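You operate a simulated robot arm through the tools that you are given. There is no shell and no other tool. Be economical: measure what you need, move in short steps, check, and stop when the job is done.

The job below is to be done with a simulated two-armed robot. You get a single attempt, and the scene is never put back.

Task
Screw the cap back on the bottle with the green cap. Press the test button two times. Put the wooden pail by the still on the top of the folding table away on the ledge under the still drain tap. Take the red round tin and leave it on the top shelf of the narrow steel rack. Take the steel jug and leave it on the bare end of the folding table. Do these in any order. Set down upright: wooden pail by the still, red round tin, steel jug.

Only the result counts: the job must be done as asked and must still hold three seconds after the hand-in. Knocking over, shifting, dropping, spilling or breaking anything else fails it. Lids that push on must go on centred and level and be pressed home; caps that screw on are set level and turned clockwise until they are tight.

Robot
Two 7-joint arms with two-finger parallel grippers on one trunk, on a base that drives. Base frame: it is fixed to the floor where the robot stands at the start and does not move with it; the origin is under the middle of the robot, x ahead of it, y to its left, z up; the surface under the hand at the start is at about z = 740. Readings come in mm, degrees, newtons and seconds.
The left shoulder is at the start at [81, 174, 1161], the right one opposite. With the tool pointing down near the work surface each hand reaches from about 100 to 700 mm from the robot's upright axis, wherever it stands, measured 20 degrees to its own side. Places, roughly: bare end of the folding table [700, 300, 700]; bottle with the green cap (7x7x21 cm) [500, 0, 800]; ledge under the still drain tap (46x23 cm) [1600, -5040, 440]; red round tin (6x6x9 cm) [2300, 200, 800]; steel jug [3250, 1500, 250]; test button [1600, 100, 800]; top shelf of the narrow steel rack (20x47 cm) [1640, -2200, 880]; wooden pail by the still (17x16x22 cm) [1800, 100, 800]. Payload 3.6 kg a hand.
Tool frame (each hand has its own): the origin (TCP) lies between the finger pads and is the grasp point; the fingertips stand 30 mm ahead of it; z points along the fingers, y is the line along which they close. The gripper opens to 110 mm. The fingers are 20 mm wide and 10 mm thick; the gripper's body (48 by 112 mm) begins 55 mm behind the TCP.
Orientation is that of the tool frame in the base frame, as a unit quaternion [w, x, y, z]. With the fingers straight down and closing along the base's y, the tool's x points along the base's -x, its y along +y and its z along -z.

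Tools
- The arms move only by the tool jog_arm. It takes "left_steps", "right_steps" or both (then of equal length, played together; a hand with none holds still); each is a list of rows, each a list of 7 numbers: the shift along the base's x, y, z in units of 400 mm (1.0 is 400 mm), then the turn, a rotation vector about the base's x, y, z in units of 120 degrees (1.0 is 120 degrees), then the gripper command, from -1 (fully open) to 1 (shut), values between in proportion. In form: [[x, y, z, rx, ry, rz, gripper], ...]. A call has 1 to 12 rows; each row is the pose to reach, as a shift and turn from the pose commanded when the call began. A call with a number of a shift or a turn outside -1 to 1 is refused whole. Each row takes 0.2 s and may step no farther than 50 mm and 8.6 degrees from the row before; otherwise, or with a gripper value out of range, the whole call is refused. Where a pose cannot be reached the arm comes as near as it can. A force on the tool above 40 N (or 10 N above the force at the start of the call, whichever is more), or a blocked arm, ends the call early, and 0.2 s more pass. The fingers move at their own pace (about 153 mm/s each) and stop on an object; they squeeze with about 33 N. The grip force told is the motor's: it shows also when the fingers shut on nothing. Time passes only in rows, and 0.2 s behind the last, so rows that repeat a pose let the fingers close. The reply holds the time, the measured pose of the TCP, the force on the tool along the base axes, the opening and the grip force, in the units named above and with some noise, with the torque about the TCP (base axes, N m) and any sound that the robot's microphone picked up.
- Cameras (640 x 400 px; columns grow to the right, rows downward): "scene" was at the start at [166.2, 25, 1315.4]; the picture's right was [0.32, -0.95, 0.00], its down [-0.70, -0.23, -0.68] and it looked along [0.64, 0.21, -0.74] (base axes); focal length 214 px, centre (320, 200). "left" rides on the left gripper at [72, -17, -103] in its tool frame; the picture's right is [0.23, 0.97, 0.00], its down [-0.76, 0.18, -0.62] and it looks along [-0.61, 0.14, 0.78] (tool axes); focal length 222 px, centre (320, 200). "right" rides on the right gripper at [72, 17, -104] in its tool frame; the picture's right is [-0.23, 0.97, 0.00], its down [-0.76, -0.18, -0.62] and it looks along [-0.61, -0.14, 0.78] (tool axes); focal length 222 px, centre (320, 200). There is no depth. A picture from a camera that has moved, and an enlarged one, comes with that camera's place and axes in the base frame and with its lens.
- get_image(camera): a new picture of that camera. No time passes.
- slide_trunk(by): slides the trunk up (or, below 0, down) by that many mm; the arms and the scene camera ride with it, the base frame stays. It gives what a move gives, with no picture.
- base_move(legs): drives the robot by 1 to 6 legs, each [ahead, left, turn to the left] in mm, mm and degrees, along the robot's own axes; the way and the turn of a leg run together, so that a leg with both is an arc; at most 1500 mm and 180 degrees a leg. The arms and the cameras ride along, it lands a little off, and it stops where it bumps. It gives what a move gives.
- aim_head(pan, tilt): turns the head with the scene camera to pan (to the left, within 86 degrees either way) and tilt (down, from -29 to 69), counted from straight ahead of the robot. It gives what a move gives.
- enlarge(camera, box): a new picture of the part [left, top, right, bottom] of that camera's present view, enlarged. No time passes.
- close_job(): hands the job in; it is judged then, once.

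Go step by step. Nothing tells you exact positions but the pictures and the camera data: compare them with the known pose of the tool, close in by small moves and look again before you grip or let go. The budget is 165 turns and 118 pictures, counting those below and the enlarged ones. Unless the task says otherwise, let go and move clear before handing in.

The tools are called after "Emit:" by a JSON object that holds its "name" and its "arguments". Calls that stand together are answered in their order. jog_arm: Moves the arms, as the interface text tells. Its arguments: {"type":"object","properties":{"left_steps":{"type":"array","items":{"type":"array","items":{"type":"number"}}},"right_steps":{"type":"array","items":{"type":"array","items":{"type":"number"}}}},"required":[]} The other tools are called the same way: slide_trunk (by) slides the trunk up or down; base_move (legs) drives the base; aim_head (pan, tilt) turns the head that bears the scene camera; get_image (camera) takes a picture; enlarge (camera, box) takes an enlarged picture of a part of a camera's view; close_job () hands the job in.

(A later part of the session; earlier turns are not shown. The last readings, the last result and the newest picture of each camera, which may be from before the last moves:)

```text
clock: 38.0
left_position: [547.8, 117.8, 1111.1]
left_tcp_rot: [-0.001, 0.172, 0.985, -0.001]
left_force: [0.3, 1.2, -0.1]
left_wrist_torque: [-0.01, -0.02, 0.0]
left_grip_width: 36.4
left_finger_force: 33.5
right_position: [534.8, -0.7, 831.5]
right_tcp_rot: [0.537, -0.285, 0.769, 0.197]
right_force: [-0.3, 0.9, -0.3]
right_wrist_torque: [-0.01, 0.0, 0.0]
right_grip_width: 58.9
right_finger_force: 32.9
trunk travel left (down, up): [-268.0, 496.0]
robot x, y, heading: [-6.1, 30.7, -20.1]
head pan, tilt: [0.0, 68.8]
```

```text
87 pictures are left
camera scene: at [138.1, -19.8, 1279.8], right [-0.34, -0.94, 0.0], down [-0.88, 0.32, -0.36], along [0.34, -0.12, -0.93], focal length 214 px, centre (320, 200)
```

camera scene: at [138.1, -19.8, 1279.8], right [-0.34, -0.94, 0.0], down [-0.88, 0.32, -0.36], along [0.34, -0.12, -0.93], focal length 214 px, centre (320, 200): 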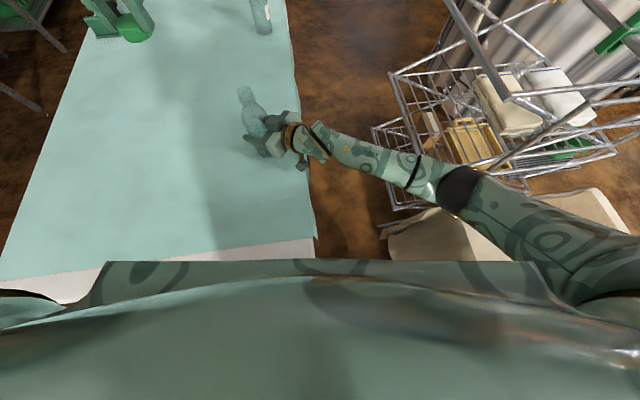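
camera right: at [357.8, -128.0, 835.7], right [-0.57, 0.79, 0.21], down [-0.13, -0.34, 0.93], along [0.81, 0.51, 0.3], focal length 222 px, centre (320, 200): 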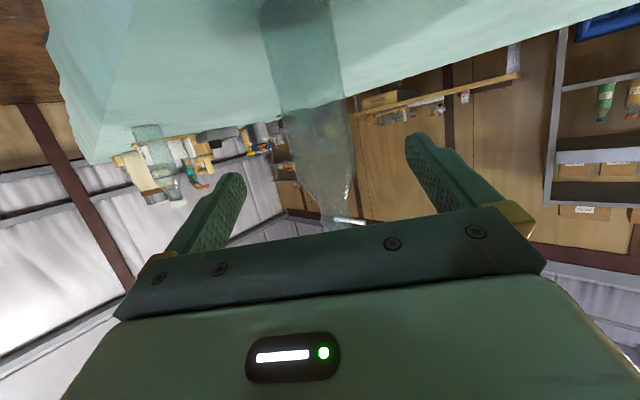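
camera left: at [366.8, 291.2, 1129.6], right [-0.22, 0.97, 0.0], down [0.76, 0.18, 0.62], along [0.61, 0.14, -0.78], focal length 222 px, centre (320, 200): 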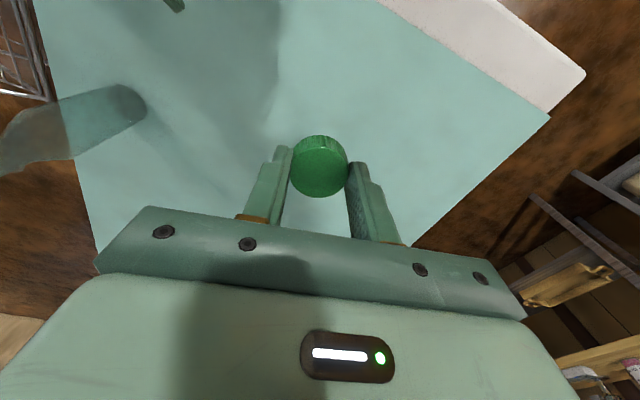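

Held again. I bring the cap above the mouth while taking a close look.

Emit:
{"name": "jog_arm", "arguments": {"left_steps": [[0, -0.075, 0, 0, 0, 0, 1], [-0.01, -0.15, -0.03, 0, 0, 0, 1], [-0.02, -0.22, -0.1, 0, 0, 0, 1], [-0.02, -0.285, -0.18, 0, 0, 0, 1], [-0.02, -0.285, -0.2, 0, 0, 0, 1]]}}

Emit:
{"name": "enlarge", "arguments": {"camera": "scene", "box": [190, 50, 350, 150]}}

Emit:
{"name": "enlarge", "arguments": {"camera": "left", "box": [240, 110, 400, 210]}}

```text
clock: 39.2
left_position: [538.9, 5.0, 1031.2]
left_tcp_rot: [0.0, 0.172, 0.985, -0.001]
left_force: [-0.3, -0.6, 0.0]
left_wrist_torque: [-0.01, -0.02, -0.01]
left_grip_width: 36.4
left_finger_force: 32.8
right_position: [534.0, -0.2, 831.6]
right_tcp_rot: [0.537, -0.285, 0.769, 0.198]
right_force: [0.1, -0.1, -0.7]
right_wrist_torque: [0.02, 0.02, 0.0]
right_grip_width: 59.0
right_finger_force: 33.1
trunk travel left (down, up): [-268.0, 496.0]
robot x, y, heading: [-7.0, 31.9, -19.9]
head pan, tilt: [0.0, 68.8]
```

```text
4.00 times, centred on (270, 100) of scene
camera zoom: at [137.7, -19.7, 1279.9], right [-0.34, -0.94, 0.0], down [-0.88, 0.32, -0.36], along [0.34, -0.12, -0.93], focal length 858 px, centre (520, 600)
```

zoom: 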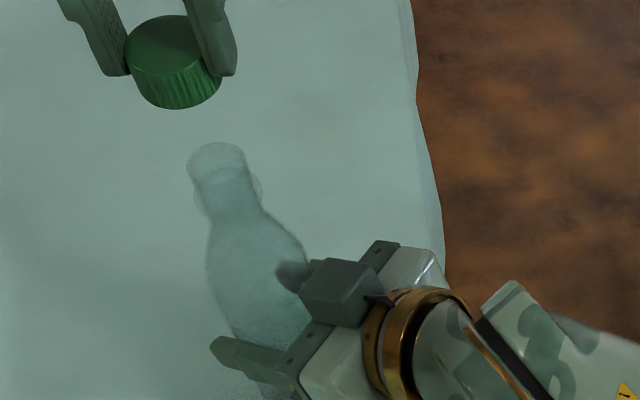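

```text
4.00 times, centred on (320, 160) of left
camera zoom: at [466.0, 13.1, 1134.4], right [0.12, 0.99, 0.0], down [0.78, -0.09, 0.62], along [0.62, -0.07, -0.78], focal length 888 px, centre (320, 360)
```

zoom: 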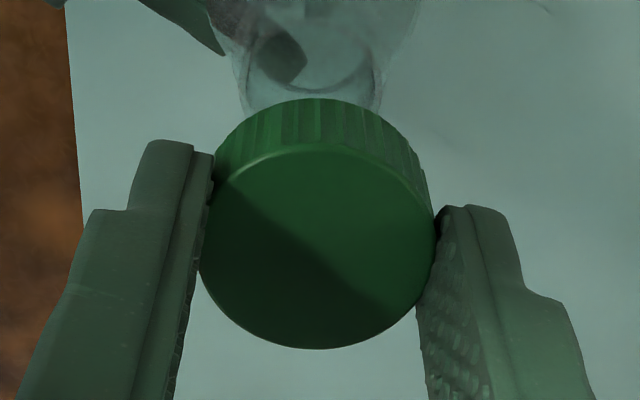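

The lateral alignment looks good; fore-aft is uncertain by a few millimetres. I lower to just above the rim and compare.

Emit:
{"name": "jog_arm", "arguments": {"left_steps": [[0, 0, -0.05, 0, 0, 0, 1], [0, 0, -0.095, 0, 0, 0, 1], [0, 0, -0.095, 0, 0, 0, 1]]}}

Emit:
{"name": "enlarge", "arguments": {"camera": "scene", "box": [200, 60, 300, 122]}}

```text
clock: 40.0
left_position: [541.3, 3.7, 992.6]
left_tcp_rot: [0.0, 0.172, 0.985, 0.0]
left_force: [0.2, -0.6, -0.6]
left_wrist_torque: [-0.01, 0.01, 0.01]
left_grip_width: 36.7
left_finger_force: 33.0
right_position: [535.2, -0.7, 832.7]
right_tcp_rot: [0.538, -0.284, 0.769, 0.197]
right_force: [0.1, -0.4, -0.2]
right_wrist_torque: [-0.03, 0.01, -0.01]
right_grip_width: 59.0
right_finger_force: 33.1
trunk travel left (down, up): [-268.0, 496.0]
robot x, y, heading: [-4.0, 30.1, -19.9]
head pan, tilt: [0.0, 68.8]
```

```text
6.40 times, centred on (250, 91) of scene
camera zoom: at [138.0, -19.9, 1279.8], right [-0.34, -0.94, 0.0], down [-0.88, 0.32, -0.36], along [0.34, -0.12, -0.93], focal length 1373 px, centre (768, 898)
```

zoom: 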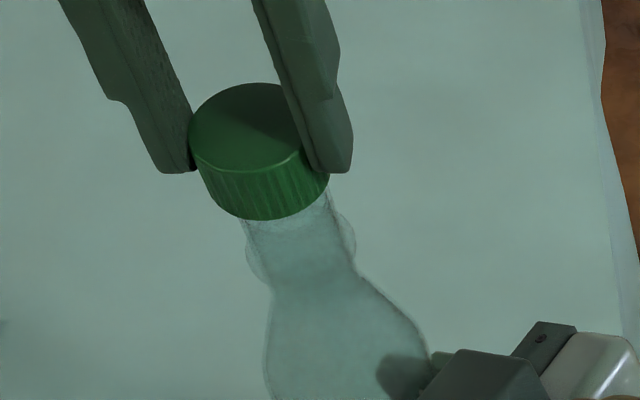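

The cap is about 2 mm left of the neck axis. I correct slightly and lower gently until contact.

Emit:
{"name": "jog_arm", "arguments": {"left_steps": [[-0.0025, -0.0045, 0, 0, 0, 0, 1], [-0.0025, -0.0045, -0.01, 0, 0, 0, 1], [-0.0025, -0.0045, -0.015, 0, 0, 0, 1], [-0.0025, -0.0045, -0.02, 0, 0, 0, 1], [-0.0025, -0.0045, -0.025, 0, 0, 0, 1], [-0.0025, -0.0045, -0.025, 0, 0, 0, 1]]}}

Emit:
{"name": "enlarge", "arguments": {"camera": "scene", "box": [200, 60, 300, 122]}}

```text
clock: 41.4
left_position: [538.6, -0.9, 985.3]
left_tcp_rot: [0.001, 0.172, 0.985, -0.002]
left_force: [-5.0, 1.7, 26.0]
left_wrist_torque: [0.3, 0.38, 0.03]
left_grip_width: 36.4
left_finger_force: 32.6
right_position: [533.6, -0.9, 831.7]
right_tcp_rot: [0.537, -0.284, 0.77, 0.196]
right_force: [9.2, -0.5, -10.3]
right_wrist_torque: [0.24, -0.11, -0.04]
right_grip_width: 59.0
right_finger_force: 33.0
trunk travel left (down, up): [-268.0, 496.0]
robot x, y, heading: [-7.4, 34.0, -20.0]
head pan, tilt: [0.0, 68.8]
```

```text
6.40 times, centred on (250, 91) of scene
camera zoom: at [137.2, -19.5, 1280.1], right [-0.34, -0.94, 0.0], down [-0.88, 0.32, -0.36], along [0.34, -0.12, -0.93], focal length 1373 px, centre (768, 898)
```

zoom: 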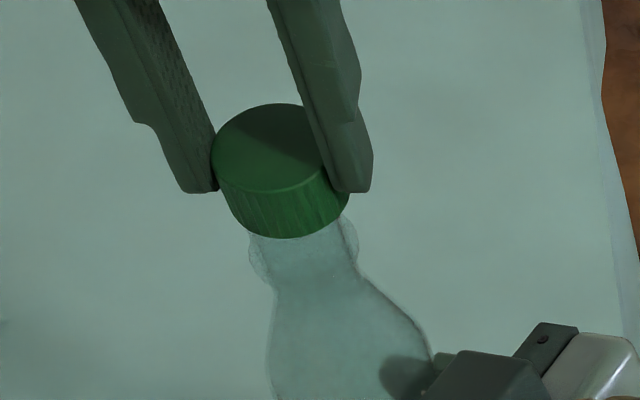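

Contact at z ≈ 985 with an off-centre reaction, suggesting the cap is slightly too far forward and right. I lift a few mm, shift by [-2, +2], and lower again.

Emit:
{"name": "jog_arm", "arguments": {"left_steps": [[0, 0, 0.015, 0, 0, 0, 1], [-0.005, 0.005, 0.02, 0, 0, 0, 1], [-0.005, 0.005, 0.012, 0, 0, 0, 1], [-0.005, 0.005, 0.006, 0, 0, 0, 1], [-0.005, 0.005, 0.0, 0, 0, 0, 1], [-0.005, 0.005, -0.002, 0, 0, 0, 1]]}}

```text
clock: 42.8
left_position: [537.2, 2.6, 982.3]
left_tcp_rot: [-0.001, 0.171, 0.985, -0.001]
left_force: [-0.1, 0.3, -0.2]
left_wrist_torque: [-0.03, 0.01, 0.01]
left_grip_width: 36.7
left_finger_force: 33.2
right_position: [534.5, -1.2, 831.0]
right_tcp_rot: [0.538, -0.284, 0.769, 0.197]
right_force: [0.4, -0.3, 0.2]
right_wrist_torque: [-0.04, -0.02, -0.01]
right_grip_width: 59.2
right_finger_force: 33.2
trunk travel left (down, up): [-268.0, 496.0]
robot x, y, heading: [-5.5, 28.4, -19.9]
head pan, tilt: [0.0, 68.8]
```

No contact now at a lower height, so the cap is slipping over the mouth. I lower further.

Emit:
{"name": "jog_arm", "arguments": {"left_steps": [[0, 0, -0.006, 0, 0, 0, 1], [0, 0, -0.012, 0, 0, 0, 1], [0, 0, -0.018, 0, 0, 0, 1], [0, 0, -0.024, 0, 0, 0, 1], [0, 0, -0.03, 0, 0, 0, 1]]}}

```text
clock: 44.0
left_position: [536.9, 1.8, 972.4]
left_tcp_rot: [0.001, 0.172, 0.985, -0.001]
left_force: [-5.2, 4.9, 25.3]
left_wrist_torque: [0.38, 0.2, 0.03]
left_grip_width: 36.7
left_finger_force: 32.7
right_position: [535.0, -1.7, 831.5]
right_tcp_rot: [0.538, -0.284, 0.769, 0.196]
right_force: [7.4, -0.5, -10.0]
right_wrist_torque: [0.66, -0.18, 0.04]
right_grip_width: 59.2
right_finger_force: 33.2
trunk travel left (down, up): [-268.0, 496.0]
robot x, y, heading: [-4.4, 31.4, -19.7]
head pan, tilt: [0.0, 68.8]
```

The cap is 12 mm down on the thread. I turn clockwise about 95°, following down slightly.

Emit:
{"name": "jog_arm", "arguments": {"left_steps": [[0, 0, 0, 0, 0, -0.066, 1], [0, 0, 0, 0, 0, -0.132, 1], [0, 0, 0, 0, 0, -0.198, 1], [0, 0, -0.001, 0, 0, -0.264, 1], [0, 0, -0.001, 0, 0, -0.33, 1], [0, 0, -0.001, 0, 0, -0.396, 1], [0, 0, -0.001, 0, 0, -0.462, 1], [0, 0, -0.002, 0, 0, -0.528, 1], [0, 0, -0.002, 0, 0, -0.594, 1], [0, 0, -0.002, 0, 0, -0.66, 1], [0, 0, -0.002, 0, 0, -0.726, 1], [0, 0, -0.002, 0, 0, -0.792, 1]]}}

Emit:
{"name": "enlarge", "arguments": {"camera": "scene", "box": [200, 60, 300, 122]}}

```text
clock: 46.6
left_position: [536.3, 3.9, 969.5]
left_tcp_rot: [-0.001, 0.843, 0.537, 0.0]
left_force: [13.6, 6.8, 22.3]
left_wrist_torque: [0.31, -0.66, 0.02]
left_grip_width: 36.9
left_finger_force: 33.0
right_position: [533.6, 0.2, 832.1]
right_tcp_rot: [0.538, -0.285, 0.768, 0.198]
right_force: [-17.6, -9.8, -10.9]
right_wrist_torque: [0.16, -0.5, 0.02]
right_grip_width: 59.0
right_finger_force: 32.8
trunk travel left (down, up): [-268.0, 496.0]
robot x, y, heading: [-6.8, 32.2, -19.8]
head pan, tilt: [0.0, 68.8]
```

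```text
6.40 times, centred on (250, 91) of scene
camera zoom: at [136.7, -20.2, 1279.9], right [-0.34, -0.94, 0.0], down [-0.88, 0.32, -0.36], along [0.34, -0.12, -0.93], focal length 1373 px, centre (768, 898)
```

zoom: 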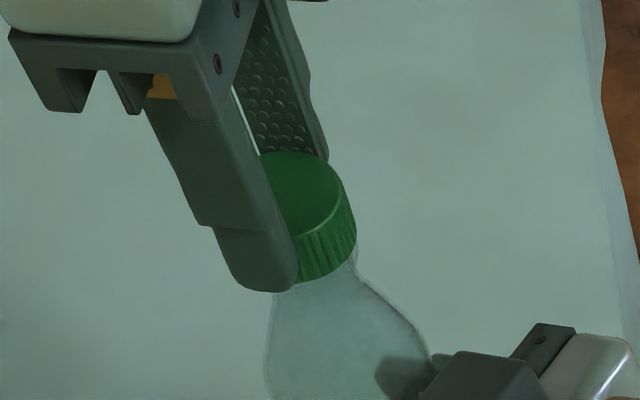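

The cap has gone down 3 mm in the turn. I open, turn the hand back, and will regrip for another turn.

Emit:
{"name": "jog_arm", "arguments": {"left_steps": [[0.0025, 0.001, 0, 0, 0, 0, -0.15], [0.0025, 0.001, 0, 0, 0, 0.07, -0.15], [0.0025, 0.001, 0, 0, 0, 0.141, -0.15], [0.0025, 0.001, 0, 0, 0, 0.212, -0.15], [0.0025, 0.001, 0, 0, 0, 0.283, -0.15], [0.0025, 0.001, 0, 0, 0, 0.354, -0.15], [0.0025, 0.001, 0, 0, 0, 0.425, -0.15], [0.0025, 0.001, 0, 0, 0, 0.496, -0.15], [0.0025, 0.001, 0, 0, 0, 0.567, -0.15], [0.0025, 0.001, 0, 0, 0, 0.638, -0.15], [0.0025, 0.001, 0, 0, 0, 0.709, -0.15], [0.0025, 0.001, 0, 0, 0, 0.78, -0.15]]}}

Emit:
{"name": "jog_arm", "arguments": {"left_steps": [[0, 0, 0, 0, 0, 0, 1], [0, 0, 0, 0, 0, 0, 1], [0, 0, 0, 0, 0, -0.07, 1], [0, 0, 0, 0, 0, -0.14, 1], [0, 0, -0.001, 0, 0, -0.21, 1], [0, 0, -0.001, 0, 0, -0.28, 1], [0, 0, -0.001, 0, 0, -0.35, 1], [0, 0, -0.002, 0, 0, -0.42, 1], [0, 0, -0.002, 0, 0, -0.49, 1], [0, 0, -0.002, 0, 0, -0.56, 1], [0, 0, -0.002, 0, 0, -0.63, 1], [0, 0, -0.002, 0, 0, -0.7, 1]]}}

```text
clock: 49.2
left_position: [538.0, 3.1, 969.8]
left_tcp_rot: [0.0, 0.184, 0.983, 0.0]
left_force: [-0.2, 0.3, 0.1]
left_wrist_torque: [0.0, 0.0, 0.01]
left_grip_width: 63.3
left_finger_force: 0.1
right_position: [534.2, -0.7, 832.6]
right_tcp_rot: [0.538, -0.284, 0.769, 0.196]
right_force: [1.3, -0.3, 4.4]
right_wrist_torque: [0.01, -0.01, 0.03]
right_grip_width: 59.1
right_finger_force: 33.4
trunk travel left (down, up): [-268.0, 496.0]
robot x, y, heading: [-5.5, 31.7, -20.1]
head pan, tilt: [0.0, 68.8]
```

```text
clock: 51.8
left_position: [538.0, 3.9, 969.0]
left_tcp_rot: [0.0, 0.795, 0.606, -0.001]
left_force: [1.6, -6.0, 1.3]
left_wrist_torque: [-0.25, -0.11, -0.04]
left_grip_width: 36.6
left_finger_force: 32.7
right_position: [535.2, -0.3, 831.9]
right_tcp_rot: [0.539, -0.283, 0.769, 0.196]
right_force: [-1.2, 8.1, 3.7]
right_wrist_torque: [-0.26, 0.02, 0.04]
right_grip_width: 58.8
right_finger_force: 33.0
trunk travel left (down, up): [-268.0, 496.0]
robot x, y, heading: [-6.6, 34.1, -19.9]
head pan, tilt: [0.0, 68.8]
```

Still turning freely. Another ratchet cycle with slight downward follow.

Emit:
{"name": "jog_arm", "arguments": {"left_steps": [[0, -0.001, 0, 0, 0, 0, -0.15], [0, -0.001, 0, 0, 0, 0.07, -0.15], [0, -0.001, -0.002, 0, 0, 0.14, -0.15], [0, -0.001, -0.002, 0, 0, 0.21, -0.15], [0, -0.001, -0.002, 0, 0, 0.28, -0.15], [0, -0.001, -0.002, 0, 0, 0.35, -0.15], [0, -0.001, -0.002, 0, 0, 0.42, -0.15], [0, -0.001, -0.002, 0, 0, 0.49, -0.15], [0, -0.001, -0.002, 0, 0, 0.56, -0.15], [0, -0.001, -0.002, 0, 0, 0.63, -0.15], [0, -0.001, -0.002, 0, 0, 0.7, -0.15]]}}

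Emit:
{"name": "jog_arm", "arguments": {"left_steps": [[0, 0, 0, 0, 0, 0, 1], [0, 0, 0, 0, 0, 0, 1], [0, 0, -0.001, 0, 0, -0.07, 1], [0, 0, -0.002, 0, 0, -0.14, 1], [0, 0, -0.003, 0, 0, -0.21, 1], [0, 0, -0.003, 0, 0, -0.28, 1], [0, 0, -0.003, 0, 0, -0.35, 1], [0, 0, -0.004, 0, 0, -0.42, 1], [0, 0, -0.004, 0, 0, -0.49, 1], [0, 0, -0.004, 0, 0, -0.56, 1], [0, 0, -0.004, 0, 0, -0.63, 1], [0, 0, -0.004, 0, 0, -0.7, 1]]}}

Emit:
{"name": "enlarge", "arguments": {"camera": "scene", "box": [200, 60, 300, 122]}}

```text
clock: 54.2
left_position: [538.2, 3.0, 966.3]
left_tcp_rot: [0.001, 0.184, 0.983, 0.0]
left_force: [-0.3, 0.5, 0.2]
left_wrist_torque: [-0.02, 0.02, -0.04]
left_grip_width: 63.3
left_finger_force: 0.1
right_position: [534.4, -1.3, 832.7]
right_tcp_rot: [0.538, -0.284, 0.769, 0.197]
right_force: [0.7, -1.4, 4.2]
right_wrist_torque: [-0.06, -0.06, -0.01]
right_grip_width: 58.9
right_finger_force: 33.4
trunk travel left (down, up): [-268.0, 496.0]
robot x, y, heading: [-2.2, 28.9, -20.1]
head pan, tilt: [0.0, 68.8]
```

```text
clock: 56.8
left_position: [537.3, 1.9, 965.6]
left_tcp_rot: [0.0, 0.796, 0.605, -0.001]
left_force: [2.7, 1.4, 2.4]
left_wrist_torque: [0.13, -0.17, 0.02]
left_grip_width: 36.8
left_finger_force: 33.5
right_position: [534.2, -0.8, 831.4]
right_tcp_rot: [0.538, -0.284, 0.769, 0.197]
right_force: [-4.2, -2.8, 1.6]
right_wrist_torque: [0.0, -0.17, 0.04]
right_grip_width: 58.9
right_finger_force: 33.5
trunk travel left (down, up): [-268.0, 496.0]
robot x, y, heading: [-5.1, 28.1, -19.8]
head pan, tilt: [0.0, 68.8]
```

```text
6.40 times, centred on (250, 91) of scene
camera zoom: at [137.6, -20.0, 1279.8], right [-0.34, -0.94, 0.0], down [-0.88, 0.32, -0.36], along [0.34, -0.12, -0.93], focal length 1373 px, centre (768, 898)
```

zoom: 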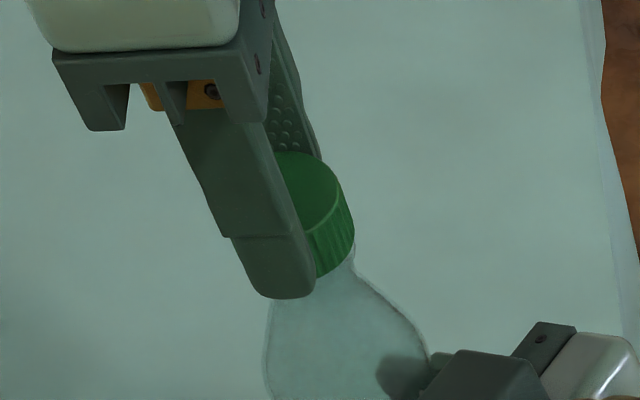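

No resistance yet; I keep on with another cycle.

Emit:
{"name": "jog_arm", "arguments": {"left_steps": [[0, 0, 0, 0, 0, 0, -0.15], [0.001, 0.001, 0, 0, 0, 0.07, -0.15], [0.001, 0.001, 0, 0, 0, 0.14, -0.15], [0.001, 0.001, 0, 0, 0, 0.21, -0.15], [0.001, 0.001, 0, 0, 0, 0.28, -0.15], [0.001, 0.001, 0, 0, 0, 0.35, -0.15], [0.001, 0.001, 0, 0, 0, 0.42, -0.15], [0.001, 0.001, 0, 0, 0, 0.49, -0.15], [0.001, 0.001, 0, 0, 0, 0.56, -0.15], [0.001, 0.001, 0, 0, 0, 0.63, -0.15], [0.001, 0.001, 0, 0, 0, 0.7, -0.15]]}}

Emit:
{"name": "jog_arm", "arguments": {"left_steps": [[0, 0, 0, 0, 0, 0, 1], [0, 0, 0, 0, 0, 0, 1], [0, 0, 0, 0, 0, -0.07, 1], [0, 0, 0, 0, 0, -0.14, 1], [0, 0, 0, 0, 0, -0.21, 1], [0, 0, 0, 0, 0, -0.28, 1], [0, 0, 0, 0, 0, -0.35, 1], [0, 0, 0, 0, 0, -0.42, 1], [0, 0, 0, 0, 0, -0.49, 1], [0, 0, 0, 0, 0, -0.56, 1], [0, 0, 0, 0, 0, -0.63, 1], [0, 0, 0, 0, 0, -0.7, 1]]}}

```text
clock: 59.2
left_position: [538.5, 2.7, 966.8]
left_tcp_rot: [0.0, 0.183, 0.983, -0.001]
left_force: [0.3, 0.2, -0.8]
left_wrist_torque: [0.01, -0.04, 0.0]
left_grip_width: 63.3
left_finger_force: 0.1
right_position: [535.6, -0.7, 831.9]
right_tcp_rot: [0.538, -0.283, 0.769, 0.196]
right_force: [0.4, 0.6, 0.7]
right_wrist_torque: [0.06, -0.03, -0.01]
right_grip_width: 58.8
right_finger_force: 33.1
trunk travel left (down, up): [-268.0, 496.0]
robot x, y, heading: [-3.0, 28.4, -19.9]
head pan, tilt: [0.0, 68.8]
```

```text
clock: 61.8
left_position: [537.8, 1.9, 965.2]
left_tcp_rot: [-0.001, 0.795, 0.606, -0.001]
left_force: [-1.1, 0.2, 0.4]
left_wrist_torque: [0.06, 0.02, 0.67]
left_grip_width: 36.9
left_finger_force: 33.4
right_position: [535.7, -1.0, 831.7]
right_tcp_rot: [0.538, -0.283, 0.769, 0.196]
right_force: [1.8, -0.7, 1.4]
right_wrist_torque: [0.04, 0.04, -0.67]
right_grip_width: 58.8
right_finger_force: 33.2
trunk travel left (down, up): [-268.0, 496.0]
robot x, y, heading: [-5.7, 28.8, -20.0]
head pan, tilt: [0.0, 68.8]
```

Torque has risen to 0.67 N·m: it is tightening. One more bit of twist to confirm it is home.

Emit:
{"name": "jog_arm", "arguments": {"left_steps": [[0, 0, 0, 0, 0, -0.065, 1], [0, 0, 0, 0, 0, -0.13, 1], [0, 0, 0, 0, 0, -0.195, 1]]}}

Emit:
{"name": "enlarge", "arguments": {"camera": "scene", "box": [200, 60, 300, 122]}}

```text
clock: 62.6
left_position: [539.1, 2.1, 965.7]
left_tcp_rot: [0.0, 0.902, 0.432, 0.0]
left_force: [4.1, -0.6, -0.5]
left_wrist_torque: [-0.05, -0.16, 0.53]
left_grip_width: 36.5
left_finger_force: 33.2
right_position: [534.3, -1.0, 832.4]
right_tcp_rot: [0.538, -0.284, 0.769, 0.197]
right_force: [-4.4, 0.6, 1.0]
right_wrist_torque: [-0.12, -0.44, -0.59]
right_grip_width: 58.8
right_finger_force: 33.4
trunk travel left (down, up): [-268.0, 496.0]
robot x, y, heading: [-4.2, 31.6, -20.0]
head pan, tilt: [0.0, 68.8]
```

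```text
6.40 times, centred on (250, 91) of scene
camera zoom: at [138.0, -20.0, 1279.8], right [-0.34, -0.94, 0.0], down [-0.88, 0.32, -0.36], along [0.34, -0.12, -0.93], focal length 1373 px, centre (768, 898)
```

zoom: 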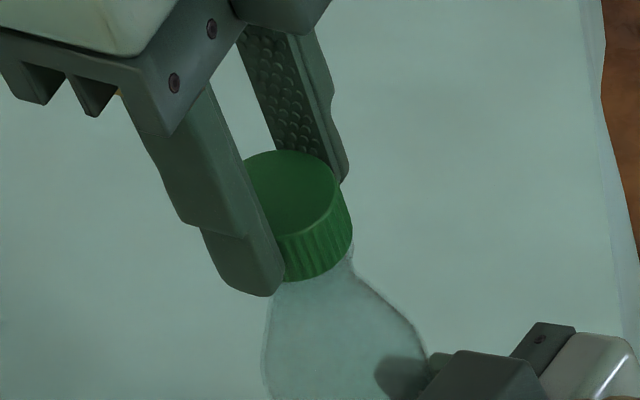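

The torque plateaus with the fingers slipping, so the cap is tight and level. I release the cap and lift, then release the bottle and back out.

Emit:
{"name": "jog_arm", "arguments": {"left_steps": [[0, 0, 0, 0, 0, 0, -0.3], [0, 0, 0, 0, 0, 0, -0.5], [0, 0, 0.1, 0, 0, 0.06, -0.5], [0, 0, 0.2, 0, 0, 0.13, -0.5], [0, 0.05, 0.3, 0, 0, 0.2, -0.5], [0, 0.1, 0.4, 0, 0, 0.27, -0.5], [0, 0.2, 0.42, 0, 0, 0.34, -0.5], [0, 0.3, 0.42, 0, 0, 0.41, -0.5], [0, 0.4, 0.42, 0, 0, 0.48, -0.5], [0, 0.4, 0.42, 0, 0, 0.55, -0.5], [0, 0.4, 0.42, 0, 0, 0.62, -0.5], [0, 0.4, 0.42, 0, 0, 0.69, -0.5]]}}

Emit:
{"name": "jog_arm", "arguments": {"right_steps": [[0, 0, 0, 0, 0, 0, 0], [0, 0, 0, 0, 0, 0, -1], [0, 0, 0, 0, 0, 0, -1], [-0.07, -0.06, 0.03, 0, 0, 0, -1], [-0.15, -0.12, 0.06, 0, 0, 0, -1], [-0.23, -0.18, 0.09, 0, 0, 0, -1], [-0.26, -0.24, 0.19, 0, 0, 0, -1], [-0.26, -0.3, 0.29, 0, 0, 0, -1], [-0.26, -0.36, 0.39, 0, 0, 0, -1], [-0.26, -0.42, 0.49, 0, 0, 0, -1]]}}

Emit:
{"name": "aim_head", "arguments": {"pan": 25, "tilt": 45}}

Emit:
{"name": "get_image", "arguments": {"camera": "scene"}}

```text
clock: 65.2
left_position: [537.9, 162.6, 1134.0]
left_tcp_rot: [0.0, 0.388, 0.922, -0.001]
left_force: [0.1, -0.1, 0.3]
left_wrist_torque: [-0.03, 0.01, 0.01]
left_grip_width: 82.5
left_finger_force: 0.1
right_position: [535.3, -0.4, 832.3]
right_tcp_rot: [0.538, -0.285, 0.768, 0.197]
right_force: [0.6, -0.7, 0.5]
right_wrist_torque: [-0.03, 0.02, 0.03]
right_grip_width: 59.0
right_finger_force: 33.1
trunk travel left (down, up): [-268.0, 496.0]
robot x, y, heading: [-5.5, 31.0, -20.0]
head pan, tilt: [0.0, 68.8]
```

```text
clock: 67.4
left_position: [538.6, 162.8, 1134.1]
left_tcp_rot: [0.0, 0.39, 0.921, 0.001]
left_force: [1.2, -0.4, -0.6]
left_wrist_torque: [-0.02, 0.0, -0.02]
left_grip_width: 82.4
left_finger_force: 0.0
right_position: [430.2, -169.8, 1025.2]
right_tcp_rot: [0.538, -0.284, 0.769, 0.197]
right_force: [0.0, 0.8, 1.0]
right_wrist_torque: [0.0, 0.0, -0.01]
right_grip_width: 110.1
right_finger_force: 0.0
trunk travel left (down, up): [-268.0, 496.0]
robot x, y, heading: [-4.2, 32.6, -19.7]
head pan, tilt: [0.0, 68.8]
```

```text
clock: 68.2
left_position: [539.8, 162.9, 1133.5]
left_tcp_rot: [0.0, 0.39, 0.921, -0.002]
left_force: [0.0, -0.1, 0.0]
left_wrist_torque: [-0.01, -0.02, 0.01]
left_grip_width: 82.5
left_finger_force: 0.1
right_position: [431.1, -168.9, 1024.5]
right_tcp_rot: [0.538, -0.285, 0.769, 0.197]
right_force: [0.6, 0.9, -0.1]
right_wrist_torque: [0.0, 0.0, 0.0]
right_grip_width: 110.0
right_finger_force: 0.0
trunk travel left (down, up): [-268.0, 496.0]
robot x, y, heading: [-3.9, 30.3, -20.1]
head pan, tilt: [25.0, 45.0]
```

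```text
79 pictures are left
camera scene: at [166.3, 6.2, 1308.6], right [0.09, -1.0, 0.0], down [-0.71, -0.06, -0.71], along [0.7, 0.06, -0.71], focal length 214 px, centre (320, 200)
```

scene: 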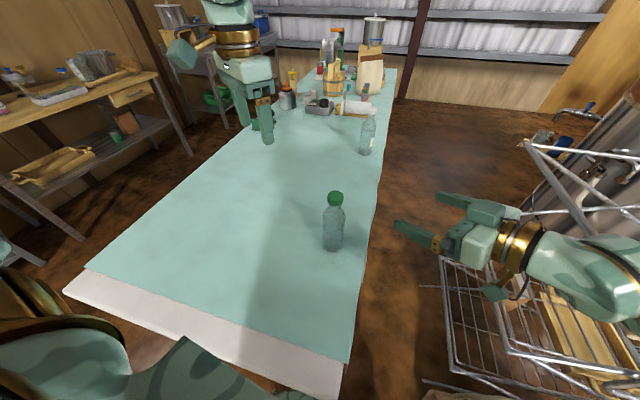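

The bottle is capped, upright and in place. Next I work from the table's left aisle: I straighten the right hand, tuck, back off and drive around the near-left corner.

Emit:
{"name": "jog_arm", "arguments": {"right_steps": [[0, 0, 0.03, -0.042, 0.049, 0, -1], [0, 0, 0.06, -0.084, 0.099, 0, -1], [0, 0, 0.09, -0.126, 0.148, 0, -1], [0, 0, 0.12, -0.168, 0.197, 0, -1], [0, 0, 0.15, -0.21, 0.247, 0, -1], [0, 0, 0.18, -0.252, 0.296, 0, -1], [0, 0, 0.21, -0.294, 0.345, 0, -1], [0, 0, 0.24, -0.336, 0.395, 0, -1], [0, 0, 0.25, -0.378, 0.444, 0, -1]], "left_steps": [[-0.026, 0.01, 0, 0, 0, 0, 1], [-0.052, 0.02, 0, 0, 0, 0, 1], [-0.08, 0.03, 0, 0, 0, 0, 1], [-0.1, 0.04, 0, 0, 0, 0, 1], [-0.13, 0.05, 0, 0, 0, 0, 1], [-0.16, 0.06, 0, 0, 0, 0, 1], [-0.18, 0.07, 0, 0, 0, 0, 1], [-0.21, 0.08, 0, 0, 0, 0, 1], [-0.235, 0.085, 0, 0, 0, 0, 1]]}}

Emit:
{"name": "base_move", "arguments": {"legs": [[-250, 0, 9], [0, 1050, 0]]}}

Emit:
{"name": "aim_head", "arguments": {"pan": 0, "tilt": 25}}

Emit:
{"name": "get_image", "arguments": {"camera": "scene"}}

```text
clock: 70.2
left_position: [440.6, 191.2, 1134.2]
left_tcp_rot: [0.001, 0.39, 0.921, 0.002]
left_force: [-1.1, -1.0, 0.6]
left_wrist_torque: [0.06, -0.01, -0.01]
left_grip_width: 0.1
left_finger_force: 33.0
right_position: [419.1, -183.9, 1126.4]
right_tcp_rot: [0.194, -0.237, 0.951, 0.037]
right_force: [-0.5, -0.1, 0.2]
right_wrist_torque: [0.09, -0.01, 0.03]
right_grip_width: 110.0
right_finger_force: 0.0
right hand out of reach, approached as far as the arm can: row 5, 6, 7, 8, 9
trunk travel left (down, up): [-268.0, 496.0]
robot x, y, heading: [-9.1, 31.7, -20.0]
head pan, tilt: [25.0, 45.0]
```

```text
clock: 77.1
left_position: [371.2, 1353.1, 1133.8]
left_tcp_rot: [0.0, 0.32, 0.947, -0.001]
left_force: [-0.6, 0.3, -0.7]
left_wrist_torque: [0.0, 0.02, -0.01]
left_grip_width: 0.1
left_finger_force: 33.2
right_position: [403.4, 980.5, 1127.3]
right_tcp_rot: [0.189, -0.31, 0.93, 0.051]
right_force: [-0.3, -0.1, 0.0]
right_wrist_torque: [-0.01, -0.01, -0.03]
right_grip_width: 110.0
right_finger_force: 0.0
trunk travel left (down, up): [-268.0, 496.0]
robot x, y, heading: [-45.2, 1121.7, -11.5]
head pan, tilt: [25.0, 45.0]
```

```text
clock: 78.0
left_position: [371.7, 1353.1, 1133.5]
left_tcp_rot: [-0.001, 0.32, 0.947, 0.0]
left_force: [-0.6, -1.3, 0.0]
left_wrist_torque: [-0.01, 0.0, -0.04]
left_grip_width: 0.3
left_finger_force: 33.0
right_position: [404.5, 979.9, 1126.5]
right_tcp_rot: [0.189, -0.309, 0.931, 0.05]
right_force: [-0.5, -0.1, -0.8]
right_wrist_torque: [0.0, -0.02, 0.0]
right_grip_width: 109.9
right_finger_force: 0.0
trunk travel left (down, up): [-268.0, 496.0]
robot x, y, heading: [-51.6, 1122.6, -11.5]
head pan, tilt: [0.0, 25.0]
```

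```text
78 pictures are left
camera scene: at [136.2, 1086.3, 1339.2], right [-0.2, -0.98, 0.0], down [-0.42, 0.08, -0.91], along [0.89, -0.18, -0.42], focal length 214 px, centre (320, 200)
```

scene: 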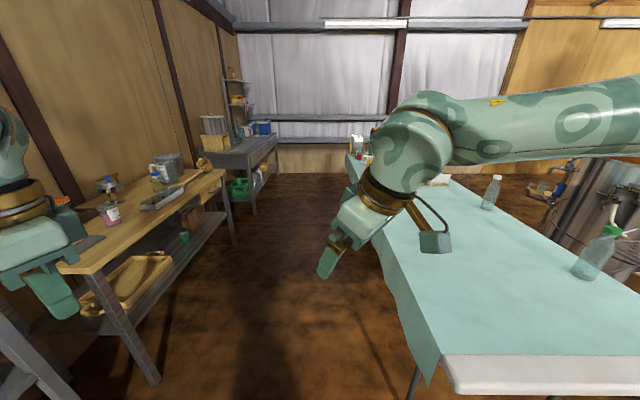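

The aisle is clear, with the grey bench ahead left. I drive 1.5 m along the table and turn to face it.

Emit:
{"name": "base_move", "arguments": {"legs": [[1500, 0, 0], [80, 0, 0], [0, 0, -90]]}}

Emit:
{"name": "aim_head", "arguments": {"pan": 15, "tilt": 45}}

Emit:
{"name": "get_image", "arguments": {"camera": "scene"}}

```text
clock: 89.9
left_position: [1732.5, 395.3, 1133.9]
left_tcp_rot: [0.0, 0.897, 0.443, 0.0]
left_force: [0.4, 0.2, -0.3]
left_wrist_torque: [0.02, -0.02, -0.01]
left_grip_width: 0.0
left_finger_force: 32.7
right_position: [1358.6, 362.3, 1126.6]
right_tcp_rot: [0.169, 0.441, 0.876, -0.098]
right_force: [0.0, 0.1, -0.3]
right_wrist_torque: [0.03, 0.03, 0.02]
right_grip_width: 110.0
right_finger_force: 0.2
trunk travel left (down, up): [-268.0, 496.0]
robot x, y, heading: [1501.6, 817.0, -101.6]
head pan, tilt: [0.0, 25.0]
```

```text
clock: 90.7
left_position: [1732.7, 394.5, 1131.6]
left_tcp_rot: [-0.001, 0.897, 0.442, -0.001]
left_force: [-0.2, 0.8, -1.1]
left_wrist_torque: [-0.03, 0.0, -0.01]
left_grip_width: 0.0
left_finger_force: 33.0
right_position: [1359.2, 363.8, 1127.5]
right_tcp_rot: [0.168, 0.441, 0.876, -0.099]
right_force: [0.3, -0.9, 0.0]
right_wrist_torque: [-0.01, 0.01, 0.01]
right_grip_width: 109.9
right_finger_force: 0.0
trunk travel left (down, up): [-268.0, 496.0]
robot x, y, heading: [1500.4, 816.7, -101.4]
head pan, tilt: [15.0, 45.0]
```

```text
77 pictures are left
camera scene: at [1491.6, 641.4, 1308.7], right [-1.0, -0.06, 0.0], down [-0.04, 0.71, -0.71], along [0.04, -0.71, -0.71], focal length 214 px, centre (320, 200)
```

scene: 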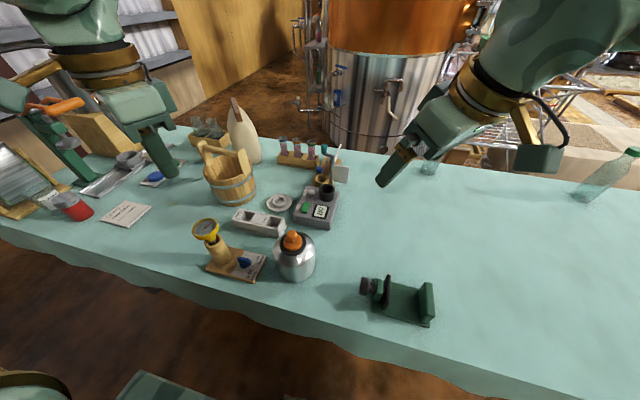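

Good overview of the table: pail, meter with green button, red tin. I enlarge on the meter and pail.

Emit:
{"name": "enlarge", "arguments": {"camera": "scene", "box": [190, 120, 360, 226]}}

Emit:
{"name": "enlarge", "arguments": {"camera": "scene", "box": [0, 110, 240, 260]}}

```text
3.76 times, centred on (275, 173) of scene
camera zoom: at [1491.6, 641.4, 1308.7], right [-1.0, -0.06, 0.0], down [-0.04, 0.71, -0.71], along [0.04, -0.71, -0.71], focal length 807 px, centre (489, 302)
```

zoom: 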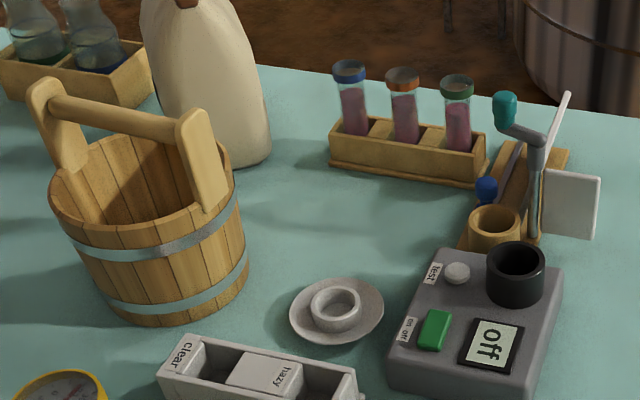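

```text
2.67 times, centred on (120, 185) of scene
camera zoom: at [1491.6, 641.4, 1308.7], right [-1.0, -0.06, 0.0], down [-0.04, 0.71, -0.71], along [0.04, -0.71, -0.71], focal length 572 px, centre (853, 240)
```

zoom: 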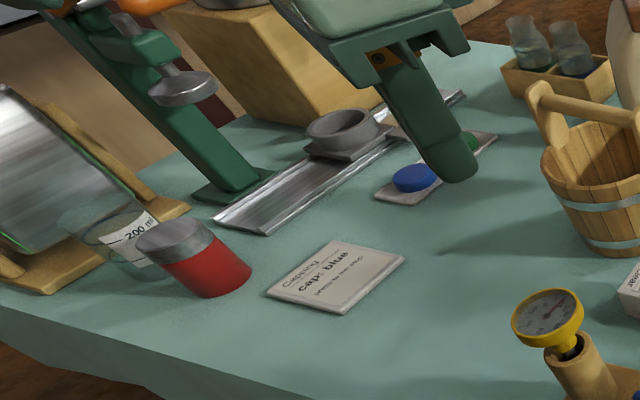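

The test button is the small grey one at about [1552, 90, 795]; the pail has a crossbar handle parallel to the table, near [1825, 87, 945]. I move 130 mm closer, then position the closed left fingers above the button.

Emit:
{"name": "base_move", "arguments": {"legs": [[130, 0, 0]]}}

Emit:
{"name": "jog_arm", "arguments": {"left_steps": [[-0.1, -0.03, 0, 0, 0, 0, 1], [-0.19, -0.08, -0.03, 0, 0, 0, 1], [-0.27, -0.15, -0.06, 0, 0, 0, 1], [-0.33, -0.23, -0.1, 0, 0, 0, 1], [-0.37, -0.31, -0.15, 0, 0, 0, 1], [-0.385, -0.38, -0.22, 0, 0, 0, 1], [-0.385, -0.43, -0.3, 0, 0, 0, 1], [-0.385, -0.445, -0.4, 0, 0, 0, 1], [-0.385, -0.445, -0.5, 0, 0, 0, 1], [-0.385, -0.445, -0.58, 0, 0, 0, 1], [-0.385, -0.445, -0.65, 0, 0, 0, 1]]}}

Emit:
{"name": "get_image", "arguments": {"camera": "left"}}

Emit:
{"name": "enlarge", "arguments": {"camera": "scene", "box": [190, 120, 410, 258]}}

```text
clock: 92.0
left_position: [1708.5, 266.8, 1131.9]
left_tcp_rot: [0.0, 0.897, 0.442, -0.001]
left_force: [0.3, 0.1, 0.1]
left_wrist_torque: [-0.01, 0.01, 0.01]
left_grip_width: 0.0
left_finger_force: 33.1
right_position: [1333.4, 233.3, 1125.4]
right_tcp_rot: [0.169, 0.439, 0.877, -0.098]
right_force: [-0.6, -0.5, 0.7]
right_wrist_torque: [0.03, -0.03, 0.01]
right_grip_width: 110.4
right_finger_force: 0.2
trunk travel left (down, up): [-268.0, 496.0]
robot x, y, heading: [1478.8, 688.7, -101.4]
head pan, tilt: [15.0, 45.0]
```

```text
clock: 94.4
left_position: [1578.3, 108.0, 885.5]
left_tcp_rot: [0.0, 0.897, 0.443, -0.002]
left_force: [-0.5, -0.8, -0.5]
left_wrist_torque: [-0.01, 0.01, -0.02]
left_grip_width: 0.0
left_finger_force: 33.0
left hand out of reach, approached as far as the arm can: row 8, 9, 10, 11
right_position: [1332.8, 235.8, 1128.2]
right_tcp_rot: [0.169, 0.439, 0.877, -0.098]
right_force: [-0.9, -0.1, -0.4]
right_wrist_torque: [-0.02, -0.04, 0.01]
right_grip_width: 110.1
right_finger_force: 0.1
trunk travel left (down, up): [-268.0, 496.0]
robot x, y, heading: [1477.5, 687.0, -101.4]
head pan, tilt: [15.0, 45.0]
```

```text
74 pictures are left
camera left: at [1609.8, 176.6, 989.5], right [0.91, -0.41, 0.0], down [-0.32, -0.71, 0.62], along [-0.26, -0.57, -0.78], focal length 222 px, centre (320, 200)
```

left: 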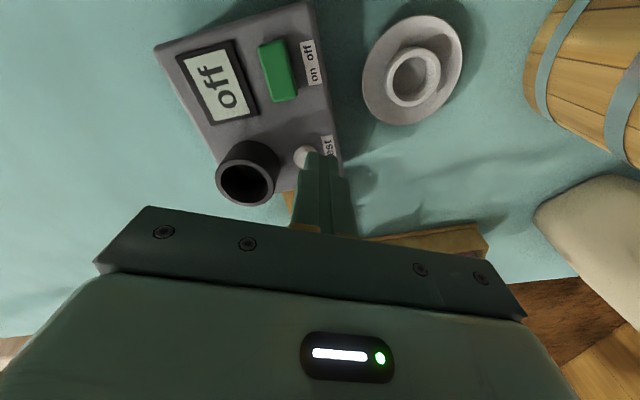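

```text
2.90 times, centred on (300, 189) of scene
camera zoom: at [1466.2, 514.3, 1308.6], right [-1.0, -0.06, 0.0], down [-0.04, 0.71, -0.71], along [0.04, -0.71, -0.71], focal length 622 px, centre (378, 232)
```

zoom: 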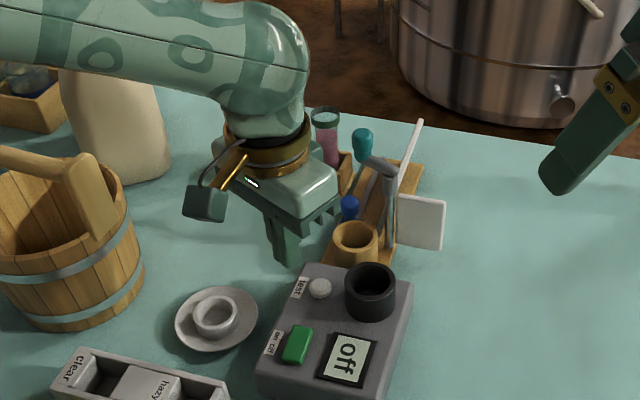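

Two views agree: the button is at [1553, 89.5], top near z 795. The left arm is at its cross-body limit, so I lift, turn the base right 15° and lower the trunk.

Emit:
{"name": "jog_arm", "arguments": {"left_steps": [[0, 0, 0.1, 0, 0, 0, 1], [0, 0, 0.2, 0, 0, 0, 1], [0, 0, 0.3, 0, 0, 0, 1], [0, 0.05, 0.4, 0, 0, 0, 1]]}}

Emit:
{"name": "base_move", "arguments": {"legs": [[0, 0, -15]]}}

Emit:
{"name": "slide_trunk", "arguments": {"by": -80}}

```text
clock: 95.4
left_position: [1581.3, 128.3, 1049.5]
left_tcp_rot: [0.0, 0.896, 0.443, 0.0]
left_force: [-0.2, -0.5, -0.3]
left_wrist_torque: [-0.01, -0.02, 0.03]
left_grip_width: 0.1
left_finger_force: 32.9
right_position: [1333.4, 236.1, 1127.3]
right_tcp_rot: [0.17, 0.439, 0.877, -0.099]
right_force: [0.6, -0.3, -0.7]
right_wrist_torque: [0.0, 0.0, 0.02]
right_grip_width: 110.0
right_finger_force: 0.1
trunk travel left (down, up): [-268.0, 496.0]
robot x, y, heading: [1478.4, 680.8, -101.4]
head pan, tilt: [15.0, 45.0]
```

```text
clock: 96.7
left_position: [1432.5, 118.7, 1047.9]
left_tcp_rot: [0.001, 0.946, 0.323, 0.001]
left_force: [-0.6, 0.2, -0.2]
left_wrist_torque: [0.02, 0.0, -0.01]
left_grip_width: 0.0
left_finger_force: 32.4
right_position: [1222.6, 285.2, 1126.2]
right_tcp_rot: [0.155, 0.55, 0.812, -0.12]
right_force: [0.6, 0.0, 0.1]
right_wrist_torque: [0.02, -0.02, 0.01]
right_grip_width: 110.0
right_finger_force: 0.0
trunk travel left (down, up): [-268.0, 496.0]
robot x, y, heading: [1480.9, 686.7, -116.5]
head pan, tilt: [15.0, 45.0]
```

```text
clock: 97.9
left_position: [1433.4, 119.5, 967.7]
left_tcp_rot: [0.001, 0.946, 0.323, -0.001]
left_force: [1.6, 0.5, 0.2]
left_wrist_torque: [-0.05, 0.01, -0.01]
left_grip_width: 0.1
left_finger_force: 33.0
right_position: [1221.1, 287.0, 1047.5]
right_tcp_rot: [0.155, 0.55, 0.812, -0.121]
right_force: [-0.1, 1.0, -0.9]
right_wrist_torque: [-0.02, 0.01, 0.02]
right_grip_width: 109.8
right_finger_force: 0.1
trunk travel left (down, up): [-188.0, 576.0]
robot x, y, heading: [1474.8, 687.6, -116.3]
head pan, tilt: [15.0, 45.0]
```

Emit:
{"name": "jog_arm", "arguments": {"left_steps": [[0.1, -0.025, 0, 0, 0, 0, 1], [0.2, -0.05, 0, 0, 0, 0, 1], [0.299, -0.075, 0, 0, 0, 0, 1], [0.299, -0.075, -0.1, 0, 0, 0, 1], [0.299, -0.075, -0.2, 0, 0, 0, 1], [0.299, -0.075, -0.3, 0, 0, 0, 1]]}}

Emit:
{"name": "get_image", "arguments": {"camera": "left"}}

Emit:
{"name": "enlarge", "arguments": {"camera": "scene", "box": [180, 130, 340, 230]}}

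```text
clock: 99.3
left_position: [1551.8, 90.6, 848.6]
left_tcp_rot: [-0.001, 0.946, 0.323, 0.0]
left_force: [-0.4, -0.2, 0.8]
left_wrist_torque: [0.02, 0.02, -0.01]
left_grip_width: 0.1
left_finger_force: 33.2
right_position: [1221.7, 285.7, 1046.1]
right_tcp_rot: [0.155, 0.55, 0.812, -0.118]
right_force: [0.1, 0.4, -0.3]
right_wrist_torque: [0.0, -0.02, 0.02]
right_grip_width: 110.0
right_finger_force: 0.1
trunk travel left (down, up): [-188.0, 576.0]
robot x, y, heading: [1477.6, 686.8, -116.6]
head pan, tilt: [15.0, 45.0]
```

```text
72 pictures are left
camera left: at [1599.4, 148.5, 951.9], right [0.77, -0.63, 0.0], down [-0.49, -0.61, 0.62], along [-0.39, -0.48, -0.78], focal length 222 px, centre (320, 200)
```

left: 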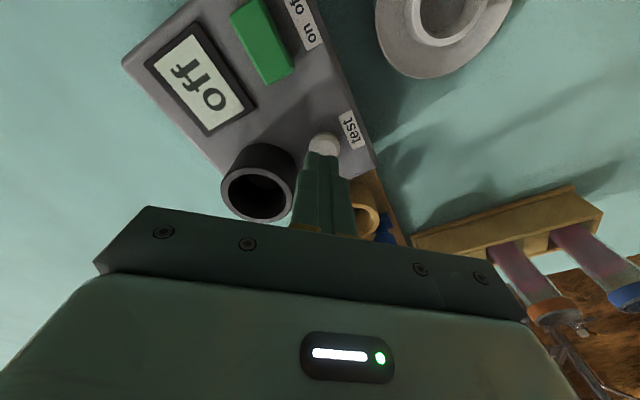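

```text
4.00 times, centred on (260, 180) of scene
camera zoom: at [1403.9, 486.4, 1225.4], right [-0.98, 0.2, 0.0], down [0.14, 0.69, -0.71], along [-0.14, -0.69, -0.71], focal length 858 px, centre (560, 280)
```

zoom: 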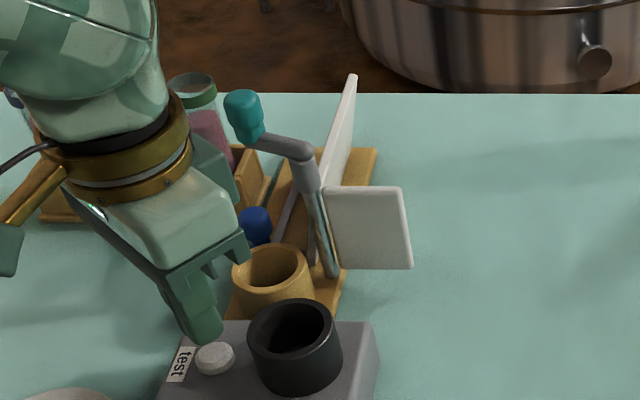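

Fingertip is right over the button. I press down slowly and read the force.

Emit:
{"name": "jog_arm", "arguments": {"left_steps": [[0.003, 0.001, -0.03, 0, 0, 0, 1], [0.003, 0.001, -0.05, 0, 0, 0, 1], [0.003, 0.001, -0.06, 0, 0, 0, 1], [0.003, 0.001, -0.065, 0, 0, 0, 1]]}}

```text
clock: 100.3
left_position: [1553.1, 89.9, 823.4]
left_tcp_rot: [-0.001, 0.947, 0.322, 0.0]
left_force: [-0.7, 0.5, 2.8]
left_wrist_torque: [-0.02, 0.01, -0.02]
left_grip_width: 0.0
left_finger_force: 32.8
right_position: [1222.8, 287.6, 1047.7]
right_tcp_rot: [0.154, 0.55, 0.812, -0.121]
right_force: [-0.5, 0.2, -0.4]
right_wrist_torque: [-0.03, -0.01, -0.01]
right_grip_width: 110.0
right_finger_force: 0.0
trunk travel left (down, up): [-188.0, 576.0]
robot x, y, heading: [1475.1, 685.8, -116.3]
head pan, tilt: [15.0, 45.0]
heard: click
```

A click: first press registered. I lift clear, pause, and press once more.

Emit:
{"name": "jog_arm", "arguments": {"left_steps": [[0, 0, 0.02, 0, 0, 0, 1], [0, 0, 0.04, 0, 0, 0, 1], [0, 0, 0.04, 0, 0, 0, 1], [0, 0, 0.04, 0, 0, 0, 1]]}}

Emit:
{"name": "jog_arm", "arguments": {"left_steps": [[0, 0, -0.02, 0, 0, 0, 1], [0, 0, -0.03, 0, 0, 0, 1], [0, 0, -0.035, 0, 0, 0, 1], [0, 0, -0.04, 0, 0, 0, 1]]}}

```text
clock: 101.3
left_position: [1554.0, 90.0, 839.0]
left_tcp_rot: [0.0, 0.946, 0.324, 0.0]
left_force: [-0.4, 0.2, 0.1]
left_wrist_torque: [-0.01, 0.0, -0.02]
left_grip_width: 0.2
left_finger_force: 32.5
right_position: [1222.9, 287.1, 1046.1]
right_tcp_rot: [0.154, 0.55, 0.812, -0.12]
right_force: [-0.3, -0.7, 0.5]
right_wrist_torque: [0.03, -0.02, -0.02]
right_grip_width: 110.0
right_finger_force: 0.2
trunk travel left (down, up): [-188.0, 576.0]
robot x, y, heading: [1477.2, 684.1, -116.1]
head pan, tilt: [15.0, 45.0]
```

```text
clock: 102.3
left_position: [1554.3, 88.7, 824.0]
left_tcp_rot: [-0.001, 0.946, 0.323, 0.0]
left_force: [0.3, 0.3, 2.1]
left_wrist_torque: [0.02, -0.05, -0.02]
left_grip_width: 0.0
left_finger_force: 33.4
right_position: [1222.3, 287.2, 1046.8]
right_tcp_rot: [0.154, 0.55, 0.812, -0.12]
right_force: [0.2, 0.4, -0.1]
right_wrist_torque: [0.0, 0.02, -0.03]
right_grip_width: 110.1
right_finger_force: 0.1
trunk travel left (down, up): [-188.0, 576.0]
robot x, y, heading: [1479.8, 687.3, -116.2]
head pan, tilt: [15.0, 45.0]
heard: click
```

Second click. I lift the hand away and check the meter.

Emit:
{"name": "jog_arm", "arguments": {"left_steps": [[0, 0, 0.05, 0, 0, 0, 1], [0, 0, 0.15, 0, 0, 0, 1], [0, 0, 0.25, 0, 0, 0, 1], [0, 0, 0.35, 0, 0, 0, 1], [0.02, 0.05, 0.45, 0, 0, 0, 1], [0.04, 0.12, 0.53, 0, 0, 0, 1], [0.07, 0.2, 0.6, 0, 0, 0, 1], [0.1, 0.28, 0.65, 0, 0, 0, 1]]}}

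Emit:
{"name": "enlarge", "arguments": {"camera": "scene", "box": [180, 130, 340, 230]}}

```text
clock: 104.1
left_position: [1589.3, 183.4, 1072.7]
left_tcp_rot: [-0.001, 0.946, 0.323, 0.001]
left_force: [1.0, 0.0, -0.7]
left_wrist_torque: [0.03, 0.01, -0.06]
left_grip_width: 0.0
left_finger_force: 32.6
left hand out of reach, approached as far as the arm can: row 8
right_position: [1222.4, 286.4, 1045.6]
right_tcp_rot: [0.154, 0.55, 0.812, -0.12]
right_force: [0.0, 0.0, 0.3]
right_wrist_torque: [0.02, -0.02, 0.0]
right_grip_width: 109.9
right_finger_force: 0.1
trunk travel left (down, up): [-188.0, 576.0]
robot x, y, heading: [1475.9, 687.3, -116.5]
head pan, tilt: [15.0, 45.0]
```

```text
4.00 times, centred on (260, 180) of scene
camera zoom: at [1404.0, 486.3, 1225.4], right [-0.98, 0.2, 0.0], down [0.14, 0.69, -0.71], along [-0.14, -0.69, -0.71], focal length 858 px, centre (560, 280)
```

zoom: 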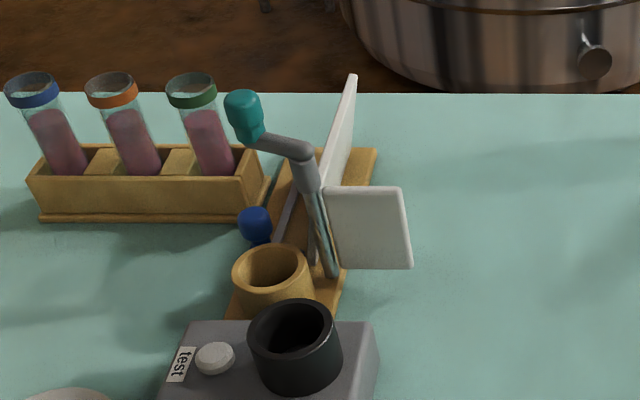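

Both presses are done. Now for the jug: back off, turn along the aisle and drive to the grey bench.

Emit:
{"name": "base_move", "arguments": {"legs": [[-220, 0, 0], [0, 0, 105], [1450, 0, 0], [0, 0, 90]]}}

Emit:
{"name": "aim_head", "arguments": {"pan": 0, "tilt": 40}}

Emit:
{"name": "get_image", "arguments": {"camera": "scene"}}

```text
clock: 120.7
left_position: [2759.6, 1045.6, 1072.8]
left_tcp_rot: [0.001, -0.434, 0.901, 0.0]
left_force: [0.2, 0.5, 0.3]
left_wrist_torque: [0.01, 0.03, 0.01]
left_grip_width: 0.0
left_finger_force: 33.6
right_position: [3140.8, 1032.9, 1047.5]
right_tcp_rot: [-0.1, 0.872, -0.448, -0.168]
right_force: [-0.3, -0.3, 0.1]
right_wrist_torque: [0.03, -0.02, -0.01]
right_grip_width: 110.1
right_finger_force: 0.0
trunk travel left (down, up): [-188.0, 576.0]
robot x, y, heading: [2988.9, 585.7, 77.0]
head pan, tilt: [15.0, 45.0]
```

```text
clock: 121.5
left_position: [2759.4, 1045.3, 1073.1]
left_tcp_rot: [0.002, -0.434, 0.901, 0.001]
left_force: [-0.8, -0.5, -0.8]
left_wrist_torque: [0.02, -0.01, 0.01]
left_grip_width: 0.2
left_finger_force: 33.1
right_position: [3141.0, 1031.8, 1046.9]
right_tcp_rot: [-0.1, 0.872, -0.448, -0.168]
right_force: [0.7, 0.4, -0.2]
right_wrist_torque: [0.02, 0.02, 0.06]
right_grip_width: 110.1
right_finger_force: 0.0
trunk travel left (down, up): [-188.0, 576.0]
robot x, y, heading: [2988.5, 584.4, 77.4]
head pan, tilt: [0.0, 40.0]
```

```text
69 pictures are left
camera scene: at [3037.8, 796.9, 1232.9], right [0.98, -0.22, 0.0], down [-0.14, -0.63, -0.77], along [0.17, 0.75, -0.64], focal length 214 px, centre (320, 200)
```

scene: 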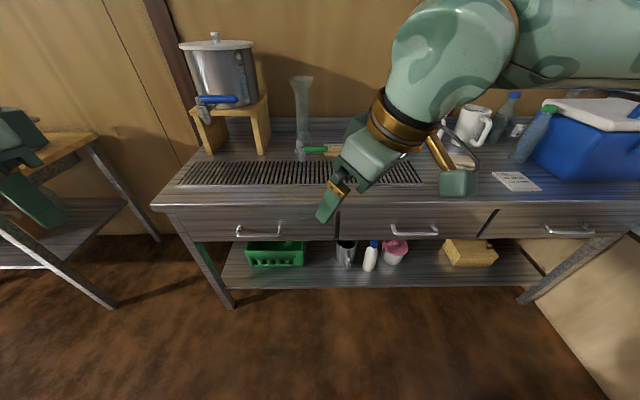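

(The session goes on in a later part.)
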